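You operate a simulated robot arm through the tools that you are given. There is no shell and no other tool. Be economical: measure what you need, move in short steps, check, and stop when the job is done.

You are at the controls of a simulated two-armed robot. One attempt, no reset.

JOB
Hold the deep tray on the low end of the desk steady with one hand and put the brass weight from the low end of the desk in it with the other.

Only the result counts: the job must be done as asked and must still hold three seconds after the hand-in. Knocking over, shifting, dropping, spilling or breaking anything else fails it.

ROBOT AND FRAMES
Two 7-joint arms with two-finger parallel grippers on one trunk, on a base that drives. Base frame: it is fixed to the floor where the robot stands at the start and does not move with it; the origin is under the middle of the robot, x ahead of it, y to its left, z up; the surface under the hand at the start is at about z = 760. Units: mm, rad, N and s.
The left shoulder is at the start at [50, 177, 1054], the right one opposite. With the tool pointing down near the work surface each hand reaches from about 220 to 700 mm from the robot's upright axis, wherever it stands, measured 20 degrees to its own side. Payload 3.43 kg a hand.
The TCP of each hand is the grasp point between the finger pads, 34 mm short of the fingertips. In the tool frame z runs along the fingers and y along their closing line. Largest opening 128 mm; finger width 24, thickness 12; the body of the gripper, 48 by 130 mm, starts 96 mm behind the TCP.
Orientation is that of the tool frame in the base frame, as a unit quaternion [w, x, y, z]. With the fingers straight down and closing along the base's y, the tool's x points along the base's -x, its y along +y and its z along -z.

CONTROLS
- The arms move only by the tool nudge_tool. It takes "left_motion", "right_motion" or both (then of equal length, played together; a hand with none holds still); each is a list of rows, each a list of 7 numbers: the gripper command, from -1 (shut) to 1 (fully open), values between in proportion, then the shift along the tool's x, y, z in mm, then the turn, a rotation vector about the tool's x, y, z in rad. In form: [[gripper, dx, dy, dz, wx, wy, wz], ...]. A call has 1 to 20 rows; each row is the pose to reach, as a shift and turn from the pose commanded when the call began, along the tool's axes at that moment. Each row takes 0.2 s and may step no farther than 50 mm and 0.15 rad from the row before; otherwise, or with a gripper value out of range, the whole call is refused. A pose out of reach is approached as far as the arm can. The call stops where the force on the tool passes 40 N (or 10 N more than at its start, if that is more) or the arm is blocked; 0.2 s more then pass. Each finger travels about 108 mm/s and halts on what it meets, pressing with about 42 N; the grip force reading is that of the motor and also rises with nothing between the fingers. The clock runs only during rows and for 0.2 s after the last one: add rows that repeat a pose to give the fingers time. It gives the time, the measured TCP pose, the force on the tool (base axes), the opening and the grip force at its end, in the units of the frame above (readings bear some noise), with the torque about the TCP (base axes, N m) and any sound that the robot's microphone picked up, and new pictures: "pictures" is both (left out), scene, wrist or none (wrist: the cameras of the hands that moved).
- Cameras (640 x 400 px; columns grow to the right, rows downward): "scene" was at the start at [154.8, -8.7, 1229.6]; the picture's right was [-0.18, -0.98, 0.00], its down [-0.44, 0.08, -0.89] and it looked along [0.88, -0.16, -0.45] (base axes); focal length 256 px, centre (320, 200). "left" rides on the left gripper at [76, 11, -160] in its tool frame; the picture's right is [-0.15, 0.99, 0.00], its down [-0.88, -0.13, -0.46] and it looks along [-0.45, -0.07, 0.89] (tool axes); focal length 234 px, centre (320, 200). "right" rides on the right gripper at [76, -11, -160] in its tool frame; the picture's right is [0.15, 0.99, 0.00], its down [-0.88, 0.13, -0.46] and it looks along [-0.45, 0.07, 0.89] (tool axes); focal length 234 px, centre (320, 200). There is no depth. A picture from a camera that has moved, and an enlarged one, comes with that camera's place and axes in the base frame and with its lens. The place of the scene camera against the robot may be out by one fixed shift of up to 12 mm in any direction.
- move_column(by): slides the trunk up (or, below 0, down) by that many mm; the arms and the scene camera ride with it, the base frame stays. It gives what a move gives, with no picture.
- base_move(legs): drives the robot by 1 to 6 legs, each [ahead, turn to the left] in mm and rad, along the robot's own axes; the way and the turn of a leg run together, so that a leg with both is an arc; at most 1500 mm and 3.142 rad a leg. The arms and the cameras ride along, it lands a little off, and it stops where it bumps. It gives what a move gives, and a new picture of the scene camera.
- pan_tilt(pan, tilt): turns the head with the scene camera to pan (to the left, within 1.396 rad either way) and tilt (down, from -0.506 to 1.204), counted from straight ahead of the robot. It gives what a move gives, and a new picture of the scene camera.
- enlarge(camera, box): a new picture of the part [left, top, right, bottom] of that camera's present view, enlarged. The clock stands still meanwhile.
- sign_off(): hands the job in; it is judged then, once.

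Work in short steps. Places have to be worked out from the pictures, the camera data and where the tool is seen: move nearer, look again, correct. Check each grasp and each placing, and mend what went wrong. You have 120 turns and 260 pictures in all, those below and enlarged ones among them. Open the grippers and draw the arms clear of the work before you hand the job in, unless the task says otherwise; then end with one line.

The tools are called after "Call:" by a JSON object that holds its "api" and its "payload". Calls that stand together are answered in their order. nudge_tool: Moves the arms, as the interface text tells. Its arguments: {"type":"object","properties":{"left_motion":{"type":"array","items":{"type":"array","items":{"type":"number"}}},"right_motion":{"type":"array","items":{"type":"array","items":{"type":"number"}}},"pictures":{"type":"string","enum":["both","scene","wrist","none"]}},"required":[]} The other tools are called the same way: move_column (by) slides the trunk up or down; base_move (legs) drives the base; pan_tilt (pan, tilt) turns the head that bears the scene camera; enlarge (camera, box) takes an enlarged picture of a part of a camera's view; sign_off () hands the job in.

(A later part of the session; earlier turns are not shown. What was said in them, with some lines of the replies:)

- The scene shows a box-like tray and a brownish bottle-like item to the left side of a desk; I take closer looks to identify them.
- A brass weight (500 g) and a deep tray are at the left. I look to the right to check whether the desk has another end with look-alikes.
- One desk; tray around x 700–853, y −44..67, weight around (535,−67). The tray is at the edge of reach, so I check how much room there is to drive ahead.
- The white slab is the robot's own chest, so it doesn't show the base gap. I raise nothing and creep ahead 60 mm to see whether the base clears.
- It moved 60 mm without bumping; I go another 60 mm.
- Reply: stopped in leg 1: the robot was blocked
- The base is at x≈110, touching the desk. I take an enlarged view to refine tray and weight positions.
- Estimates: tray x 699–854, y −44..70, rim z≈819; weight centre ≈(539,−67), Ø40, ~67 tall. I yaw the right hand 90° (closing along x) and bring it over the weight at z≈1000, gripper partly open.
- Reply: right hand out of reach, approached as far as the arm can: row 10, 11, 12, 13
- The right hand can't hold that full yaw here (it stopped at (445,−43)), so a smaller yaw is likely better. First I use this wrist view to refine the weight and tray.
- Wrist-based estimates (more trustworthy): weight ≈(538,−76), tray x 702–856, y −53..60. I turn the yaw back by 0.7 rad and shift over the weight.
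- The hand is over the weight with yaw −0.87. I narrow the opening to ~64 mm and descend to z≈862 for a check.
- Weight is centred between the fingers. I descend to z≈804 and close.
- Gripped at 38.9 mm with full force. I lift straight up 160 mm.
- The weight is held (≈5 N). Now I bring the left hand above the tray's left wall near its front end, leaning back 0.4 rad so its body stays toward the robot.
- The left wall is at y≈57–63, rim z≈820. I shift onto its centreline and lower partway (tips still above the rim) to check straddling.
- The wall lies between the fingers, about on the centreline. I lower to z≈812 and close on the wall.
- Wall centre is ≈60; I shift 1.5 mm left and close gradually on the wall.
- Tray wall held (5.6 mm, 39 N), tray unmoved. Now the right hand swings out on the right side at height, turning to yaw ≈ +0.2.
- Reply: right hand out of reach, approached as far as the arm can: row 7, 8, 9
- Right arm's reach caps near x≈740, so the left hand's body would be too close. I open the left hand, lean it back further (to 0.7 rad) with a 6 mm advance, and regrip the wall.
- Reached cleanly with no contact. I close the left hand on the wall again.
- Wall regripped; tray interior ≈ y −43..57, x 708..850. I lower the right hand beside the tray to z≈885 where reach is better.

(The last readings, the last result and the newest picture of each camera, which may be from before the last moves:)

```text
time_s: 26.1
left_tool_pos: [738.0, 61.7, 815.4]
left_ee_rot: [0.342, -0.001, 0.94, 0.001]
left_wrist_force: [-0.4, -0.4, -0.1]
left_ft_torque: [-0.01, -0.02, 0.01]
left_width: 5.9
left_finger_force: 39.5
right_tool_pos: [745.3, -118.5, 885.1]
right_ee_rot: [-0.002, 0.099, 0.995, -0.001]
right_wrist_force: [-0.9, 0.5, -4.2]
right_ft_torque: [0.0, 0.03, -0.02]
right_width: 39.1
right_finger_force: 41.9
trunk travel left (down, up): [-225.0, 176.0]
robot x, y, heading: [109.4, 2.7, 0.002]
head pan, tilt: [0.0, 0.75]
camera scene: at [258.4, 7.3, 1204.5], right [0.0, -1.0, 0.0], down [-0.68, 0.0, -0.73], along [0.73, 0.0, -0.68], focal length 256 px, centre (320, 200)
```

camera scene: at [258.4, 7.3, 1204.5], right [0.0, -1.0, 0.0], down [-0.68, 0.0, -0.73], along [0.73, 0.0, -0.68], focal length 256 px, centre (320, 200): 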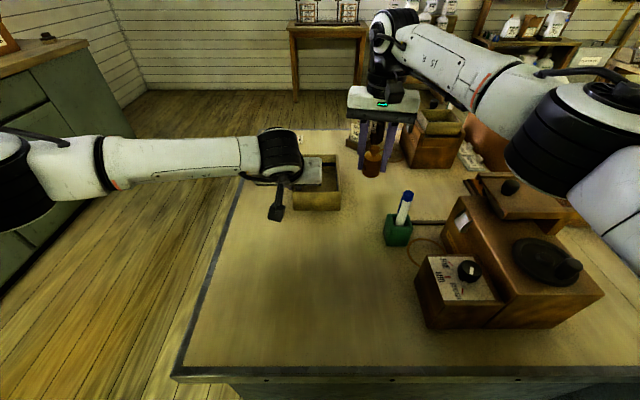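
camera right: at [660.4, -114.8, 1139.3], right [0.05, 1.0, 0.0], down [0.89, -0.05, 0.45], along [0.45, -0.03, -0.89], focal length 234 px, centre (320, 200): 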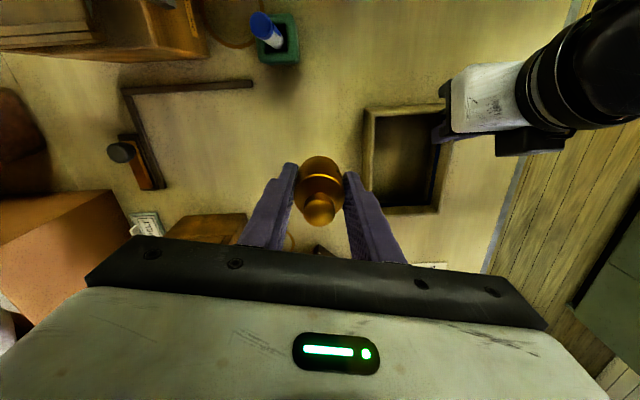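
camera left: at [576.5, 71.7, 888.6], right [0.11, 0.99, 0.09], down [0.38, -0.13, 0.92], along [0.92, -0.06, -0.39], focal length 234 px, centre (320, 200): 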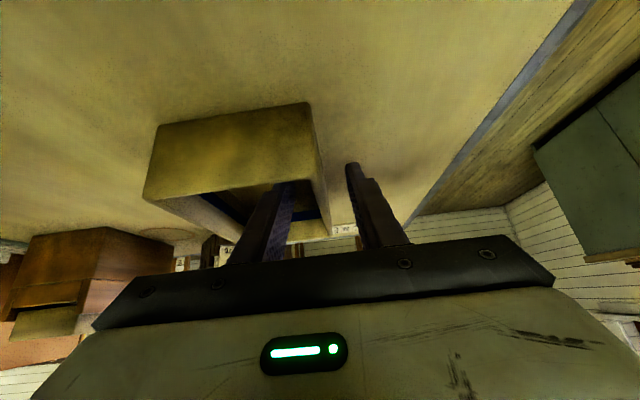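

Right hand at (745,−118,885). I slide it left over the tray, first halfway.

Call:
{"api": "nudge_tool", "payload": {"right_motion": [[-1, 4, 20, 0, 0, 0, 0], [-1, 8, 40, 0, 0, 0, 0], [-1, 12, 62, 0, 0, 0, 0], [-1, 12, 62, 0, 0, 0, 0]], "pictures": "both"}}

```text
time_s: 27.1
left_tool_pos: [739.3, 61.6, 814.4]
left_ee_rot: [0.342, -0.002, 0.94, 0.001]
left_wrist_force: [0.1, 0.6, 0.0]
left_ft_torque: [0.04, 0.1, 0.0]
left_width: 5.5
left_finger_force: 39.0
right_tool_pos: [739.0, -58.3, 883.4]
right_ee_rot: [-0.002, 0.099, 0.995, -0.001]
right_wrist_force: [0.6, 0.1, -4.5]
right_ft_torque: [0.01, 0.01, 0.01]
right_width: 39.1
right_finger_force: 42.2
right hand out of reach, approached as far as the arm can: row 3, 4
trunk travel left (down, up): [-225.0, 176.0]
robot x, y, heading: [110.6, 0.6, 0.001]
head pan, tilt: [0.0, 0.75]
camera scene: at [258.4, 7.7, 1204.5], right [0.0, -1.0, 0.0], down [-0.68, 0.0, -0.73], along [0.73, 0.0, -0.68], focal length 256 px, centre (320, 200)
camera right: at [662.5, -53.8, 1044.1], right [0.05, 1.0, 0.0], down [0.89, -0.05, 0.45], along [0.45, -0.03, -0.89], focal length 234 px, centre (320, 200)
```

scene: 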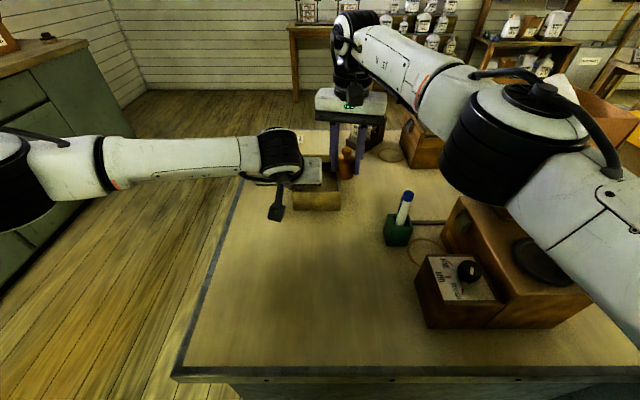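
right: 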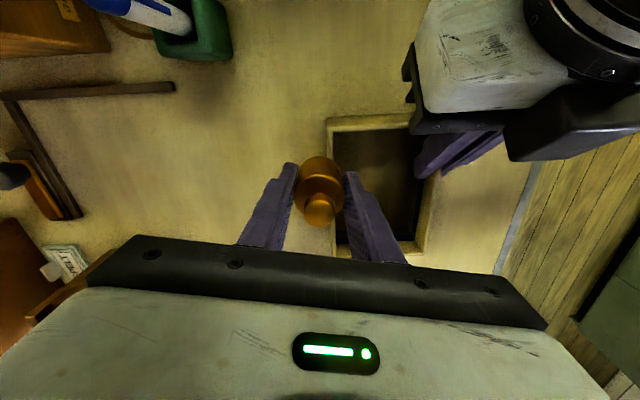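

Reach limits x to ~724 at the tray's mid-line, so I lean the right hand back 0.22 rad (a small tilt for the weight) and bring it over the tray interior.

Call:
{"api": "nudge_tool", "payload": {"right_motion": [[-1, 0, 0, -3, 0, -0.11, 0], [-1, 0, 0, -5, 0, -0.22, 0], [-1, -3, 20, -5, 0, -0.22, 0], [-1, -5, 40, -5, 0, -0.22, 0], [-1, -6, 60, -5, 0, -0.22, 0], [-1, -6, 60, -5, 0, -0.22, 0]], "pictures": "both"}}

```text
time_s: 28.6
left_tool_pos: [739.3, 60.8, 814.1]
left_ee_rot: [0.341, -0.001, 0.94, 0.002]
left_wrist_force: [0.8, 0.1, 0.2]
left_ft_torque: [0.03, -0.04, 0.05]
left_width: 5.6
left_finger_force: 40.4
right_tool_pos: [755.4, -1.8, 888.6]
right_ee_rot: [0.108, 0.1, 0.989, -0.012]
right_wrist_force: [0.6, 0.1, -4.3]
right_ft_torque: [-0.03, 0.03, 0.01]
right_width: 39.3
right_finger_force: 42.6
trunk travel left (down, up): [-225.0, 176.0]
robot x, y, heading: [105.6, 1.6, -0.002]
head pan, tilt: [0.0, 0.75]
camera scene: at [258.5, 7.3, 1204.5], right [0.0, -1.0, 0.0], down [-0.68, 0.0, -0.73], along [0.73, 0.0, -0.68], focal length 256 px, centre (320, 200)
camera right: at [645.6, 8.8, 1028.6], right [0.06, 1.0, -0.03], down [0.77, -0.02, 0.63], along [0.63, -0.06, -0.77], focal length 234 px, centre (320, 200)
```

scene: 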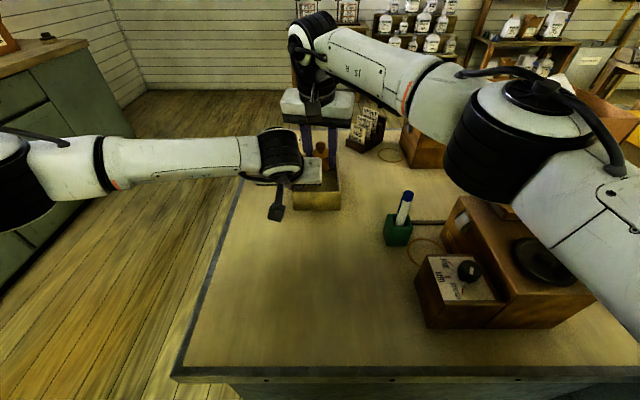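
right: 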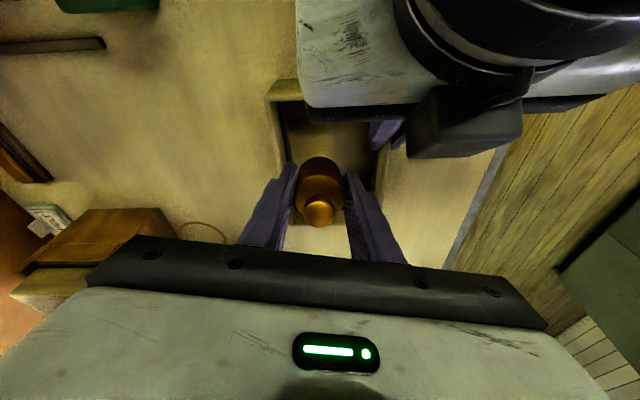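

Exactly over the interior. I descend vertically 55 mm (weight bottom ~18 mm above the floor) and check.

Call:
{"api": "nudge_tool", "payload": {"right_motion": [[-1, 4.3, 0, 19.5, 0, 0, 0], [-1, 8.6, 0, 39, 0, 0, 0], [-1, 11.9, 0, 53.7, 0, 0, 0], [-1, 11.9, 0, 53.7, 0, 0, 0]], "pictures": "both"}}

Call:
{"api": "enlarge", "payload": {"camera": "right", "box": [220, 60, 460, 260]}}

```text
time_s: 29.6
left_tool_pos: [738.4, 60.0, 815.6]
left_ee_rot: [0.342, -0.001, 0.94, 0.002]
left_wrist_force: [0.2, 0.0, 0.3]
left_ft_torque: [-0.02, 0.0, 0.0]
left_width: 5.6
left_finger_force: 39.3
right_tool_pos: [756.3, 0.3, 832.9]
right_ee_rot: [0.109, 0.1, 0.989, -0.011]
right_wrist_force: [0.2, -0.5, -4.9]
right_ft_torque: [-0.03, 0.09, -0.02]
right_width: 39.0
right_finger_force: 42.1
trunk travel left (down, up): [-225.0, 176.0]
robot x, y, heading: [111.5, -0.1, -0.0]
head pan, tilt: [0.0, 0.75]
camera scene: at [258.5, 7.3, 1204.5], right [0.0, -1.0, 0.0], down [-0.68, 0.0, -0.73], along [0.73, 0.0, -0.68], focal length 256 px, centre (320, 200)
camera right: at [646.4, 11.0, 974.5], right [0.06, 1.0, -0.03], down [0.77, -0.02, 0.63], along [0.63, -0.06, -0.77], focal length 234 px, centre (320, 200)
```

scene: 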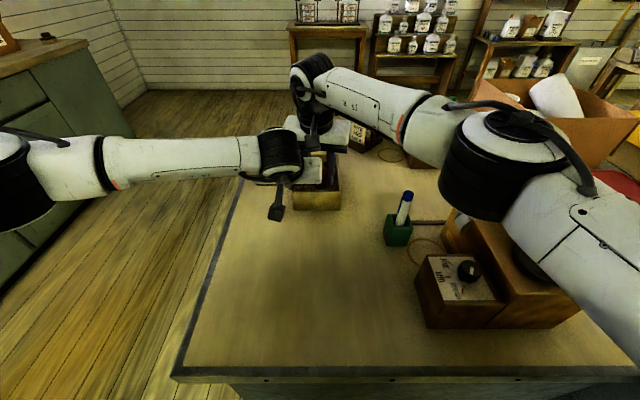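
right: 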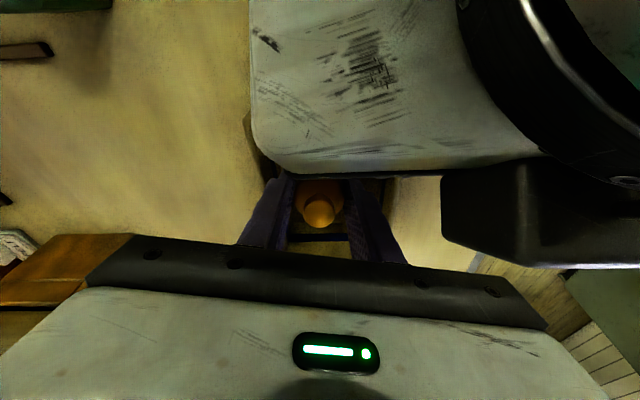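

```text
2.00 times, centred on (340, 160) of right
camera zoom: at [646.4, 11.0, 974.5], right [0.06, 1.0, -0.03], down [0.77, -0.02, 0.63], along [0.63, -0.06, -0.77], focal length 468 px, centre (280, 280)
```

zoom: 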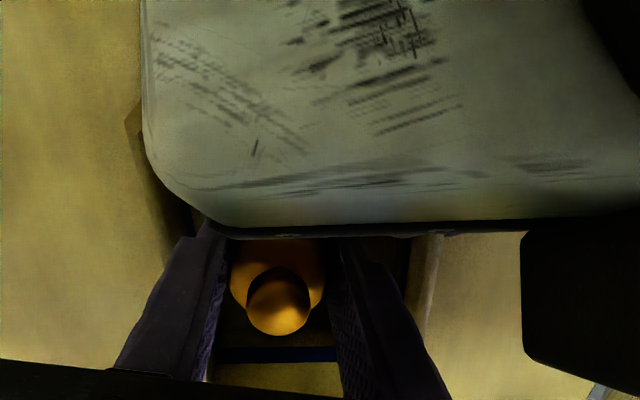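

Clear on all sides. I lower a further 14 mm and watch the force.

Call:
{"api": "nudge_tool", "payload": {"right_motion": [[-1, 1.5, 0, 7, 0, 0, 0], [-1, 3, 0, 13.7, 0, 0, 0], [-1, 3, 0, 13.7, 0, 0, 0]], "pictures": "none"}}

```text
time_s: 30.4
left_tool_pos: [738.8, 60.5, 814.7]
left_ee_rot: [0.342, -0.001, 0.94, 0.0]
left_wrist_force: [0.4, 0.4, -0.4]
left_ft_torque: [-0.04, -0.02, 0.01]
left_width: 5.7
left_finger_force: 39.8
right_tool_pos: [754.8, -0.2, 820.0]
right_ee_rot: [0.108, 0.1, 0.989, -0.012]
right_wrist_force: [0.1, 0.5, -5.5]
right_ft_torque: [0.01, 0.02, -0.01]
right_width: 39.2
right_finger_force: 42.0
trunk travel left (down, up): [-225.0, 176.0]
robot x, y, heading: [106.7, -0.2, -0.004]
head pan, tilt: [0.0, 0.75]
```

No contact yet at z=820. I go down in small steps.

Call:
{"api": "nudge_tool", "payload": {"right_motion": [[-1, 0.4, 0, 2, 0, 0, 0], [-1, 0.8, 0, 4, 0, 0, 0], [-1, 0.8, 0, 4, 0, 0, 0]], "pictures": "none"}}

```text
time_s: 31.1
left_tool_pos: [738.7, 60.8, 814.4]
left_ee_rot: [0.342, -0.001, 0.94, 0.001]
left_wrist_force: [0.4, 0.2, -0.1]
left_ft_torque: [-0.06, -0.01, 0.0]
left_width: 5.4
left_finger_force: 40.1
right_tool_pos: [756.1, -1.7, 814.8]
right_ee_rot: [0.107, 0.1, 0.989, -0.012]
right_wrist_force: [-0.5, 0.4, -4.6]
right_ft_torque: [0.0, 0.03, -0.01]
right_width: 39.1
right_finger_force: 41.8
trunk travel left (down, up): [-225.0, 176.0]
robot x, y, heading: [111.5, -3.5, -0.002]
head pan, tilt: [0.0, 0.75]
```

Call:
{"api": "nudge_tool", "payload": {"right_motion": [[-1, 0.4, 0, 2, 0, 0, 0], [-1, 0.8, 0, 4, 0, 0, 0], [-1, 0.8, 0, 4, 0, 0, 0]], "pictures": "none"}}

```text
time_s: 31.9
left_tool_pos: [738.9, 60.7, 814.8]
left_ee_rot: [0.342, -0.002, 0.94, 0.002]
left_wrist_force: [11.6, -3.2, -10.7]
left_ft_torque: [0.1, -0.19, 0.5]
left_width: 5.5
left_finger_force: 39.2
right_tool_pos: [756.8, -0.2, 813.9]
right_ee_rot: [0.11, 0.1, 0.989, -0.01]
right_wrist_force: [-8.0, 1.4, 21.6]
right_ft_torque: [0.16, 0.53, 0.04]
right_width: 38.9
right_finger_force: 42.2
trunk travel left (down, up): [-225.0, 176.0]
robot x, y, heading: [114.1, 0.2, -0.001]
head pan, tilt: [0.0, 0.75]
```

Contact with the tray floor (≈26 N). I ease up 3.5 mm and open the fingers just enough to release.

Call:
{"api": "nudge_tool", "payload": {"right_motion": [[-1, -0.7, 0, -3.3, 0, 0, 0], [-1, -0.7, 0, -3.3, 0, 0, 0], [-0.34, -0.7, 0, -3.3, 0, 0, 0], [-0.26, -0.7, 0, -3.3, 0, 0, 0], [-0.2, -0.7, 0, -3.3, 0, 0, 0], [-0.2, -0.7, 0, -3.3, 0, 0, 0]], "pictures": "wrist"}}

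Call:
{"api": "enlarge", "payload": {"camera": "right", "box": [220, 60, 460, 260]}}

```text
time_s: 33.4
left_tool_pos: [737.3, 60.5, 815.3]
left_ee_rot: [0.342, 0.0, 0.94, 0.001]
left_wrist_force: [-0.2, -0.3, -0.2]
left_ft_torque: [0.0, 0.23, -0.02]
left_width: 5.6
left_finger_force: 39.4
right_tool_pos: [756.9, -2.1, 815.0]
right_ee_rot: [0.108, 0.099, 0.989, -0.012]
right_wrist_force: [-0.3, -0.5, 0.6]
right_ft_torque: [-0.02, 0.01, 0.0]
right_width: 51.3
right_finger_force: 0.2
trunk travel left (down, up): [-225.0, 176.0]
robot x, y, heading: [108.4, -1.0, -0.005]
head pan, tilt: [0.0, 0.75]
camera right: at [647.2, 9.9, 954.9], right [0.06, 1.0, -0.03], down [0.77, -0.02, 0.63], along [0.63, -0.06, -0.77], focal length 234 px, centre (320, 200)
```

right: 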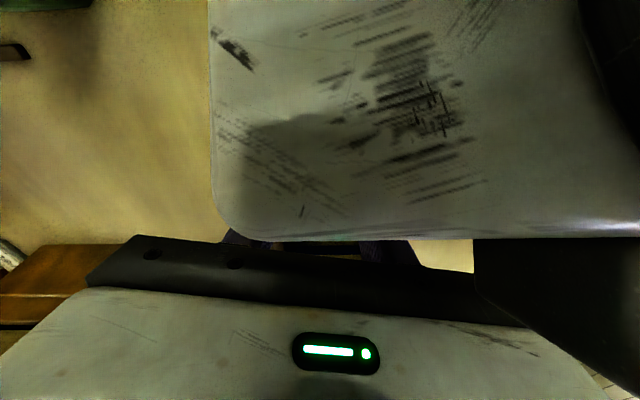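

```text
2.00 times, centred on (340, 160) of right
camera zoom: at [647.2, 9.9, 954.9], right [0.06, 1.0, -0.03], down [0.77, -0.02, 0.63], along [0.63, -0.06, -0.77], focal length 468 px, centre (280, 280)
```

zoom: 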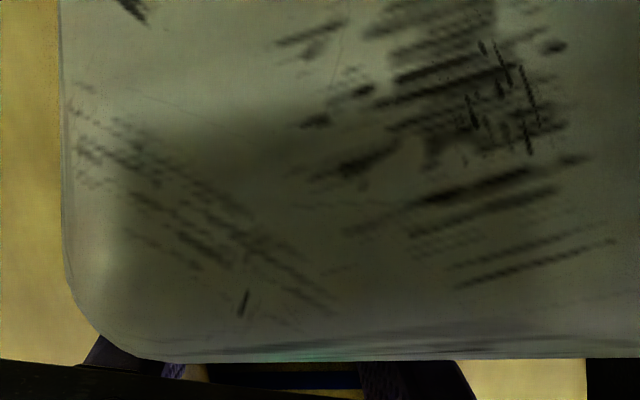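

Released (force ≈0). I raise the right hand straight up, then look.

Call:
{"api": "nudge_tool", "payload": {"right_motion": [[-0.2, -3.2, 0, -14.6, 0, 0, 0], [-0.2, -6.5, 0, -29.3, 0, 0, 0], [-0.2, -10.8, 0, -48.8, 0, 0, 0], [-0.2, -17.3, 0, -78, 0, 0, 0], [-0.2, -20.5, 0, -92.7, 0, 0, 0], [-0.2, -20.5, 0, -92.7, 0, 0, 0]], "pictures": "both"}}

```text
time_s: 34.8
left_tool_pos: [738.8, 61.7, 816.3]
left_ee_rot: [0.342, -0.001, 0.94, 0.001]
left_wrist_force: [-0.2, -0.7, -1.2]
left_ft_torque: [-0.02, 0.07, -0.08]
left_width: 5.6
left_finger_force: 40.2
right_tool_pos: [756.5, -1.0, 909.5]
right_ee_rot: [0.108, 0.1, 0.989, -0.012]
right_wrist_force: [1.1, -0.1, -0.3]
right_ft_torque: [0.0, -0.01, -0.01]
right_width: 51.4
right_finger_force: 0.1
trunk travel left (down, up): [-225.0, 176.0]
robot x, y, heading: [108.5, -0.3, -0.004]
head pan, tilt: [0.0, 0.75]
camera scene: at [258.2, 7.3, 1204.5], right [0.0, -1.0, 0.0], down [-0.68, 0.0, -0.73], along [0.73, 0.0, -0.68], focal length 256 px, centre (320, 200)
camera right: at [647.0, 9.7, 1050.2], right [0.06, 1.0, -0.03], down [0.77, -0.02, 0.63], along [0.63, -0.06, -0.77], focal length 234 px, centre (320, 200)
```

scene: 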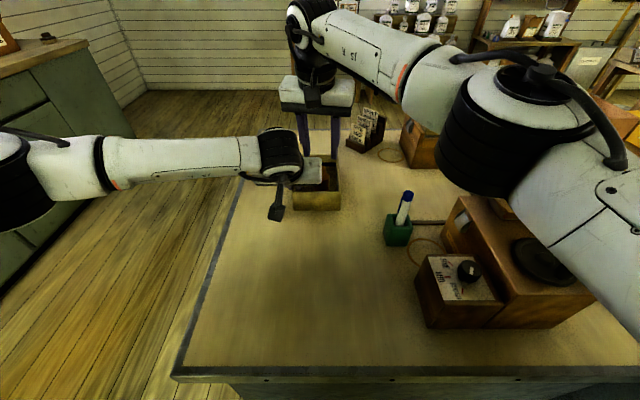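
right: 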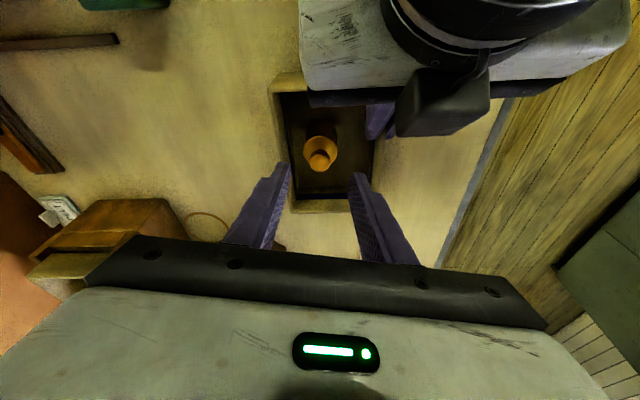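

The weight stands upright in the tray. I draw the right hand away to the right and up while the left keeps holding.

Call:
{"api": "nudge_tool", "payload": {"right_motion": [[-0.2, -9, -39, -5, 0, 0, 0], [-0.2, -18, -78, -10, 0, 0, 0], [-0.2, -27.7, -117.6, -14, 0, 0, 0], [-0.2, -10, -130, -45, 0, 0, 0], [-0.2, 8, -143, -78, 0, 0, 0], [-0.2, 26, -155, -100, 0, 0, 0], [-0.2, 45, -167, -112, 0, 0, 0]], "pictures": "scene"}}

Call:
{"api": "nudge_tool", "payload": {"left_motion": [[-0.8, 0, 0, 0, 0, 0, 0], [-0.6, 0, 0, 0, 0, 0, 0], [-0.4, 0, 0, 0, 0, 0, 0], [-0.3, 0, 0, 0, 0, 0, 0], [-0.3, 0, 0, 0, 0, 0, 0]], "pictures": "wrist"}}

```text
time_s: 36.4
left_tool_pos: [738.3, 61.9, 814.8]
left_ee_rot: [0.342, -0.001, 0.94, 0.001]
left_wrist_force: [-1.0, 0.2, -0.9]
left_ft_torque: [-0.02, -0.19, -0.04]
left_width: 5.6
left_finger_force: 40.2
right_tool_pos: [654.9, -151.6, 1010.1]
right_ee_rot: [0.108, 0.1, 0.989, -0.012]
right_wrist_force: [-0.4, -0.4, -0.2]
right_ft_torque: [0.02, 0.0, -0.01]
right_width: 51.2
right_finger_force: 0.0
trunk travel left (down, up): [-225.0, 176.0]
robot x, y, heading: [109.3, 2.6, -0.001]
head pan, tilt: [0.0, 0.75]
camera scene: at [258.1, 7.3, 1204.5], right [0.0, -1.0, 0.0], down [-0.68, 0.0, -0.73], along [0.73, 0.0, -0.68], focal length 256 px, centre (320, 200)
```

scene: 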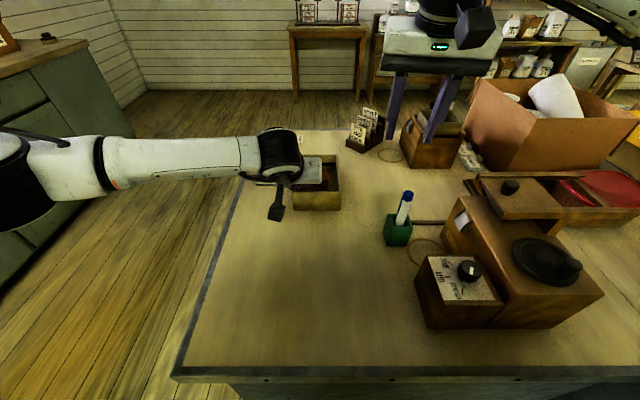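

```text
time_s: 37.5
left_tool_pos: [739.4, 61.4, 814.8]
left_ee_rot: [0.342, -0.002, 0.94, 0.001]
left_wrist_force: [0.0, 0.0, -0.2]
left_ft_torque: [-0.02, 0.02, -0.03]
left_width: 44.9
left_finger_force: 0.0
right_tool_pos: [654.9, -151.8, 1010.1]
right_ee_rot: [0.108, 0.099, 0.989, -0.012]
right_wrist_force: [-0.4, -0.2, 0.6]
right_ft_torque: [0.01, 0.0, -0.01]
right_width: 51.2
right_finger_force: 0.1
trunk travel left (down, up): [-225.0, 176.0]
robot x, y, heading: [108.2, 2.3, -0.007]
head pan, tilt: [0.0, 0.75]
camera left: at [577.0, 71.8, 888.0], right [0.11, 0.99, 0.09], down [0.38, -0.13, 0.91], along [0.92, -0.06, -0.39], focal length 234 px, centre (320, 200)
```

left: 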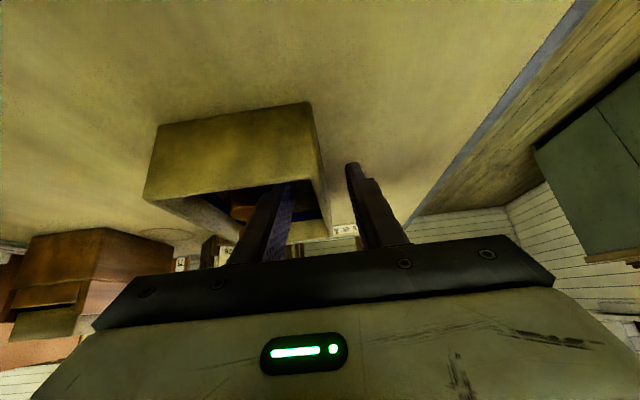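

Left is open. I lift it straight up 130 mm, then back to the left.

Call:
{"api": "nudge_tool", "payload": {"left_motion": [[-0.3, -13, 0, -15, 0, 0, 0], [-0.3, -32, 0, -38, 0, 0, 0], [-0.3, -58, 0, -69, 0, 0, 0], [-0.3, -84, 0, -100, 0, 0, 0], [-0.3, -70, 30, -115, 0, 0, 0], [-0.3, -50, 60, -135, 0, 0, 0], [-0.3, -30, 90, -155, 0, 0, 0], [-0.3, -30, 90, -155, 0, 0, 0]], "pictures": "both"}}

Call:
{"api": "enlarge", "payload": {"camera": "scene", "box": [240, 110, 440, 270]}}

```text
time_s: 39.4
left_tool_pos: [663.8, 153.1, 954.6]
left_ee_rot: [0.343, -0.001, 0.94, 0.002]
left_wrist_force: [-0.5, -0.4, 0.3]
left_ft_torque: [0.01, -0.01, 0.0]
left_width: 45.0
left_finger_force: 0.1
right_tool_pos: [655.3, -150.9, 1009.9]
right_ee_rot: [0.108, 0.1, 0.989, -0.011]
right_wrist_force: [0.1, 1.4, -0.7]
right_ft_torque: [-0.02, 0.0, 0.02]
right_width: 51.3
right_finger_force: 0.1
trunk travel left (down, up): [-225.0, 176.0]
robot x, y, heading: [110.7, 1.3, -0.002]
head pan, tilt: [0.0, 0.75]
camera scene: at [258.0, 7.3, 1204.5], right [0.0, -1.0, 0.0], down [-0.68, 0.0, -0.73], along [0.73, 0.0, -0.68], focal length 256 px, centre (320, 200)
camera left: at [501.2, 164.2, 1026.8], right [0.11, 0.99, 0.1], down [0.38, -0.13, 0.92], along [0.92, -0.06, -0.39], focal length 234 px, centre (320, 200)
```

scene: 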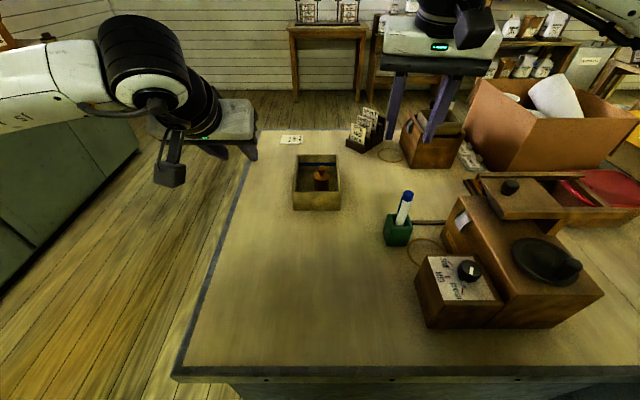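
left: 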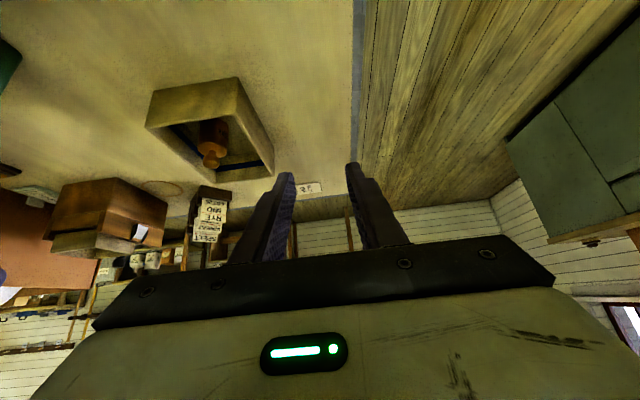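

```text
2.50 times, centred on (340, 190) of scene
camera zoom: at [258.0, 7.3, 1204.5], right [0.0, -1.0, 0.0], down [-0.68, 0.0, -0.73], along [0.73, 0.0, -0.68], focal length 639 px, centre (270, 225)
```

zoom: 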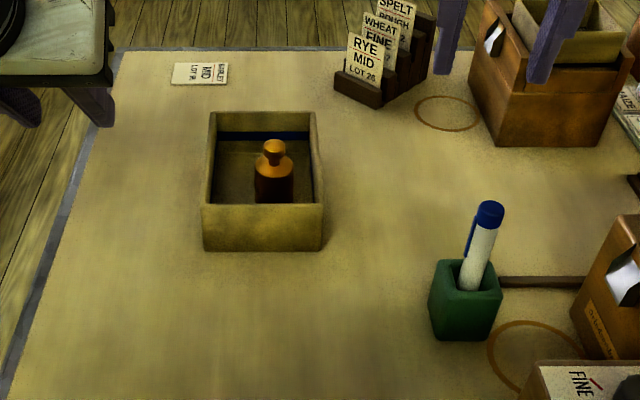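

The weight stands upright in the unmoved tray and both hands are clear. I open the grippers fully.

Call:
{"api": "nudge_tool", "payload": {"left_motion": [[0.5, 0, 0, 0, 0, 0, 0], [1, 0, 0, 0, 0, 0, 0], [1, 0, 0, 0, 0, 0, 0]], "right_motion": [[0.5, 0, 0, 0, 0, 0, 0], [1, 0, 0, 0, 0, 0, 0], [1, 0, 0, 0, 0, 0, 0]], "pictures": "scene"}}

```text
time_s: 40.1
left_tool_pos: [662.5, 152.9, 953.8]
left_ee_rot: [0.343, -0.001, 0.939, 0.001]
left_wrist_force: [0.2, -0.1, 0.0]
left_ft_torque: [0.01, -0.01, -0.01]
left_width: 128.1
left_finger_force: 0.0
right_tool_pos: [654.4, -151.9, 1008.9]
right_ee_rot: [0.108, 0.099, 0.989, -0.012]
right_wrist_force: [-0.5, -0.2, -0.6]
right_ft_torque: [0.02, -0.02, 0.02]
right_width: 127.9
right_finger_force: 0.0
trunk travel left (down, up): [-225.0, 176.0]
robot x, y, heading: [110.7, 2.2, -0.005]
head pan, tilt: [0.0, 0.75]
camera scene: at [258.0, 7.3, 1204.6], right [0.0, -1.0, 0.0], down [-0.68, 0.0, -0.73], along [0.73, 0.0, -0.68], focal length 256 px, centre (320, 200)
```

scene: 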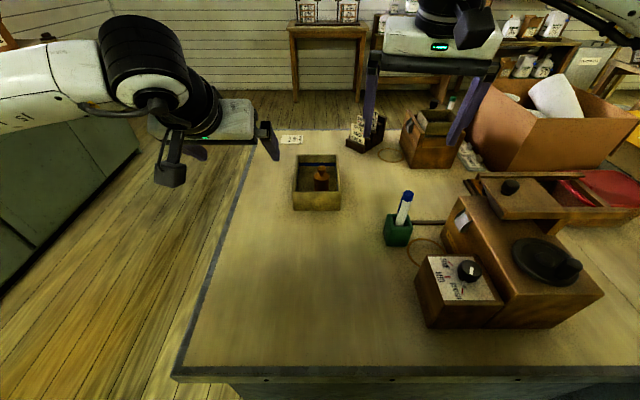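

All is in place; I hand the job in.

Call:
{"api": "sign_off", "payload": {}}

```text
The job is handed in.
```

The brass weight is standing upright in the deep tray, placed by the right hand while the left hand held the tray's wall; the tray stayed where it was, nothing else looked disturbed in the last pictures, and both hands are open and clear.
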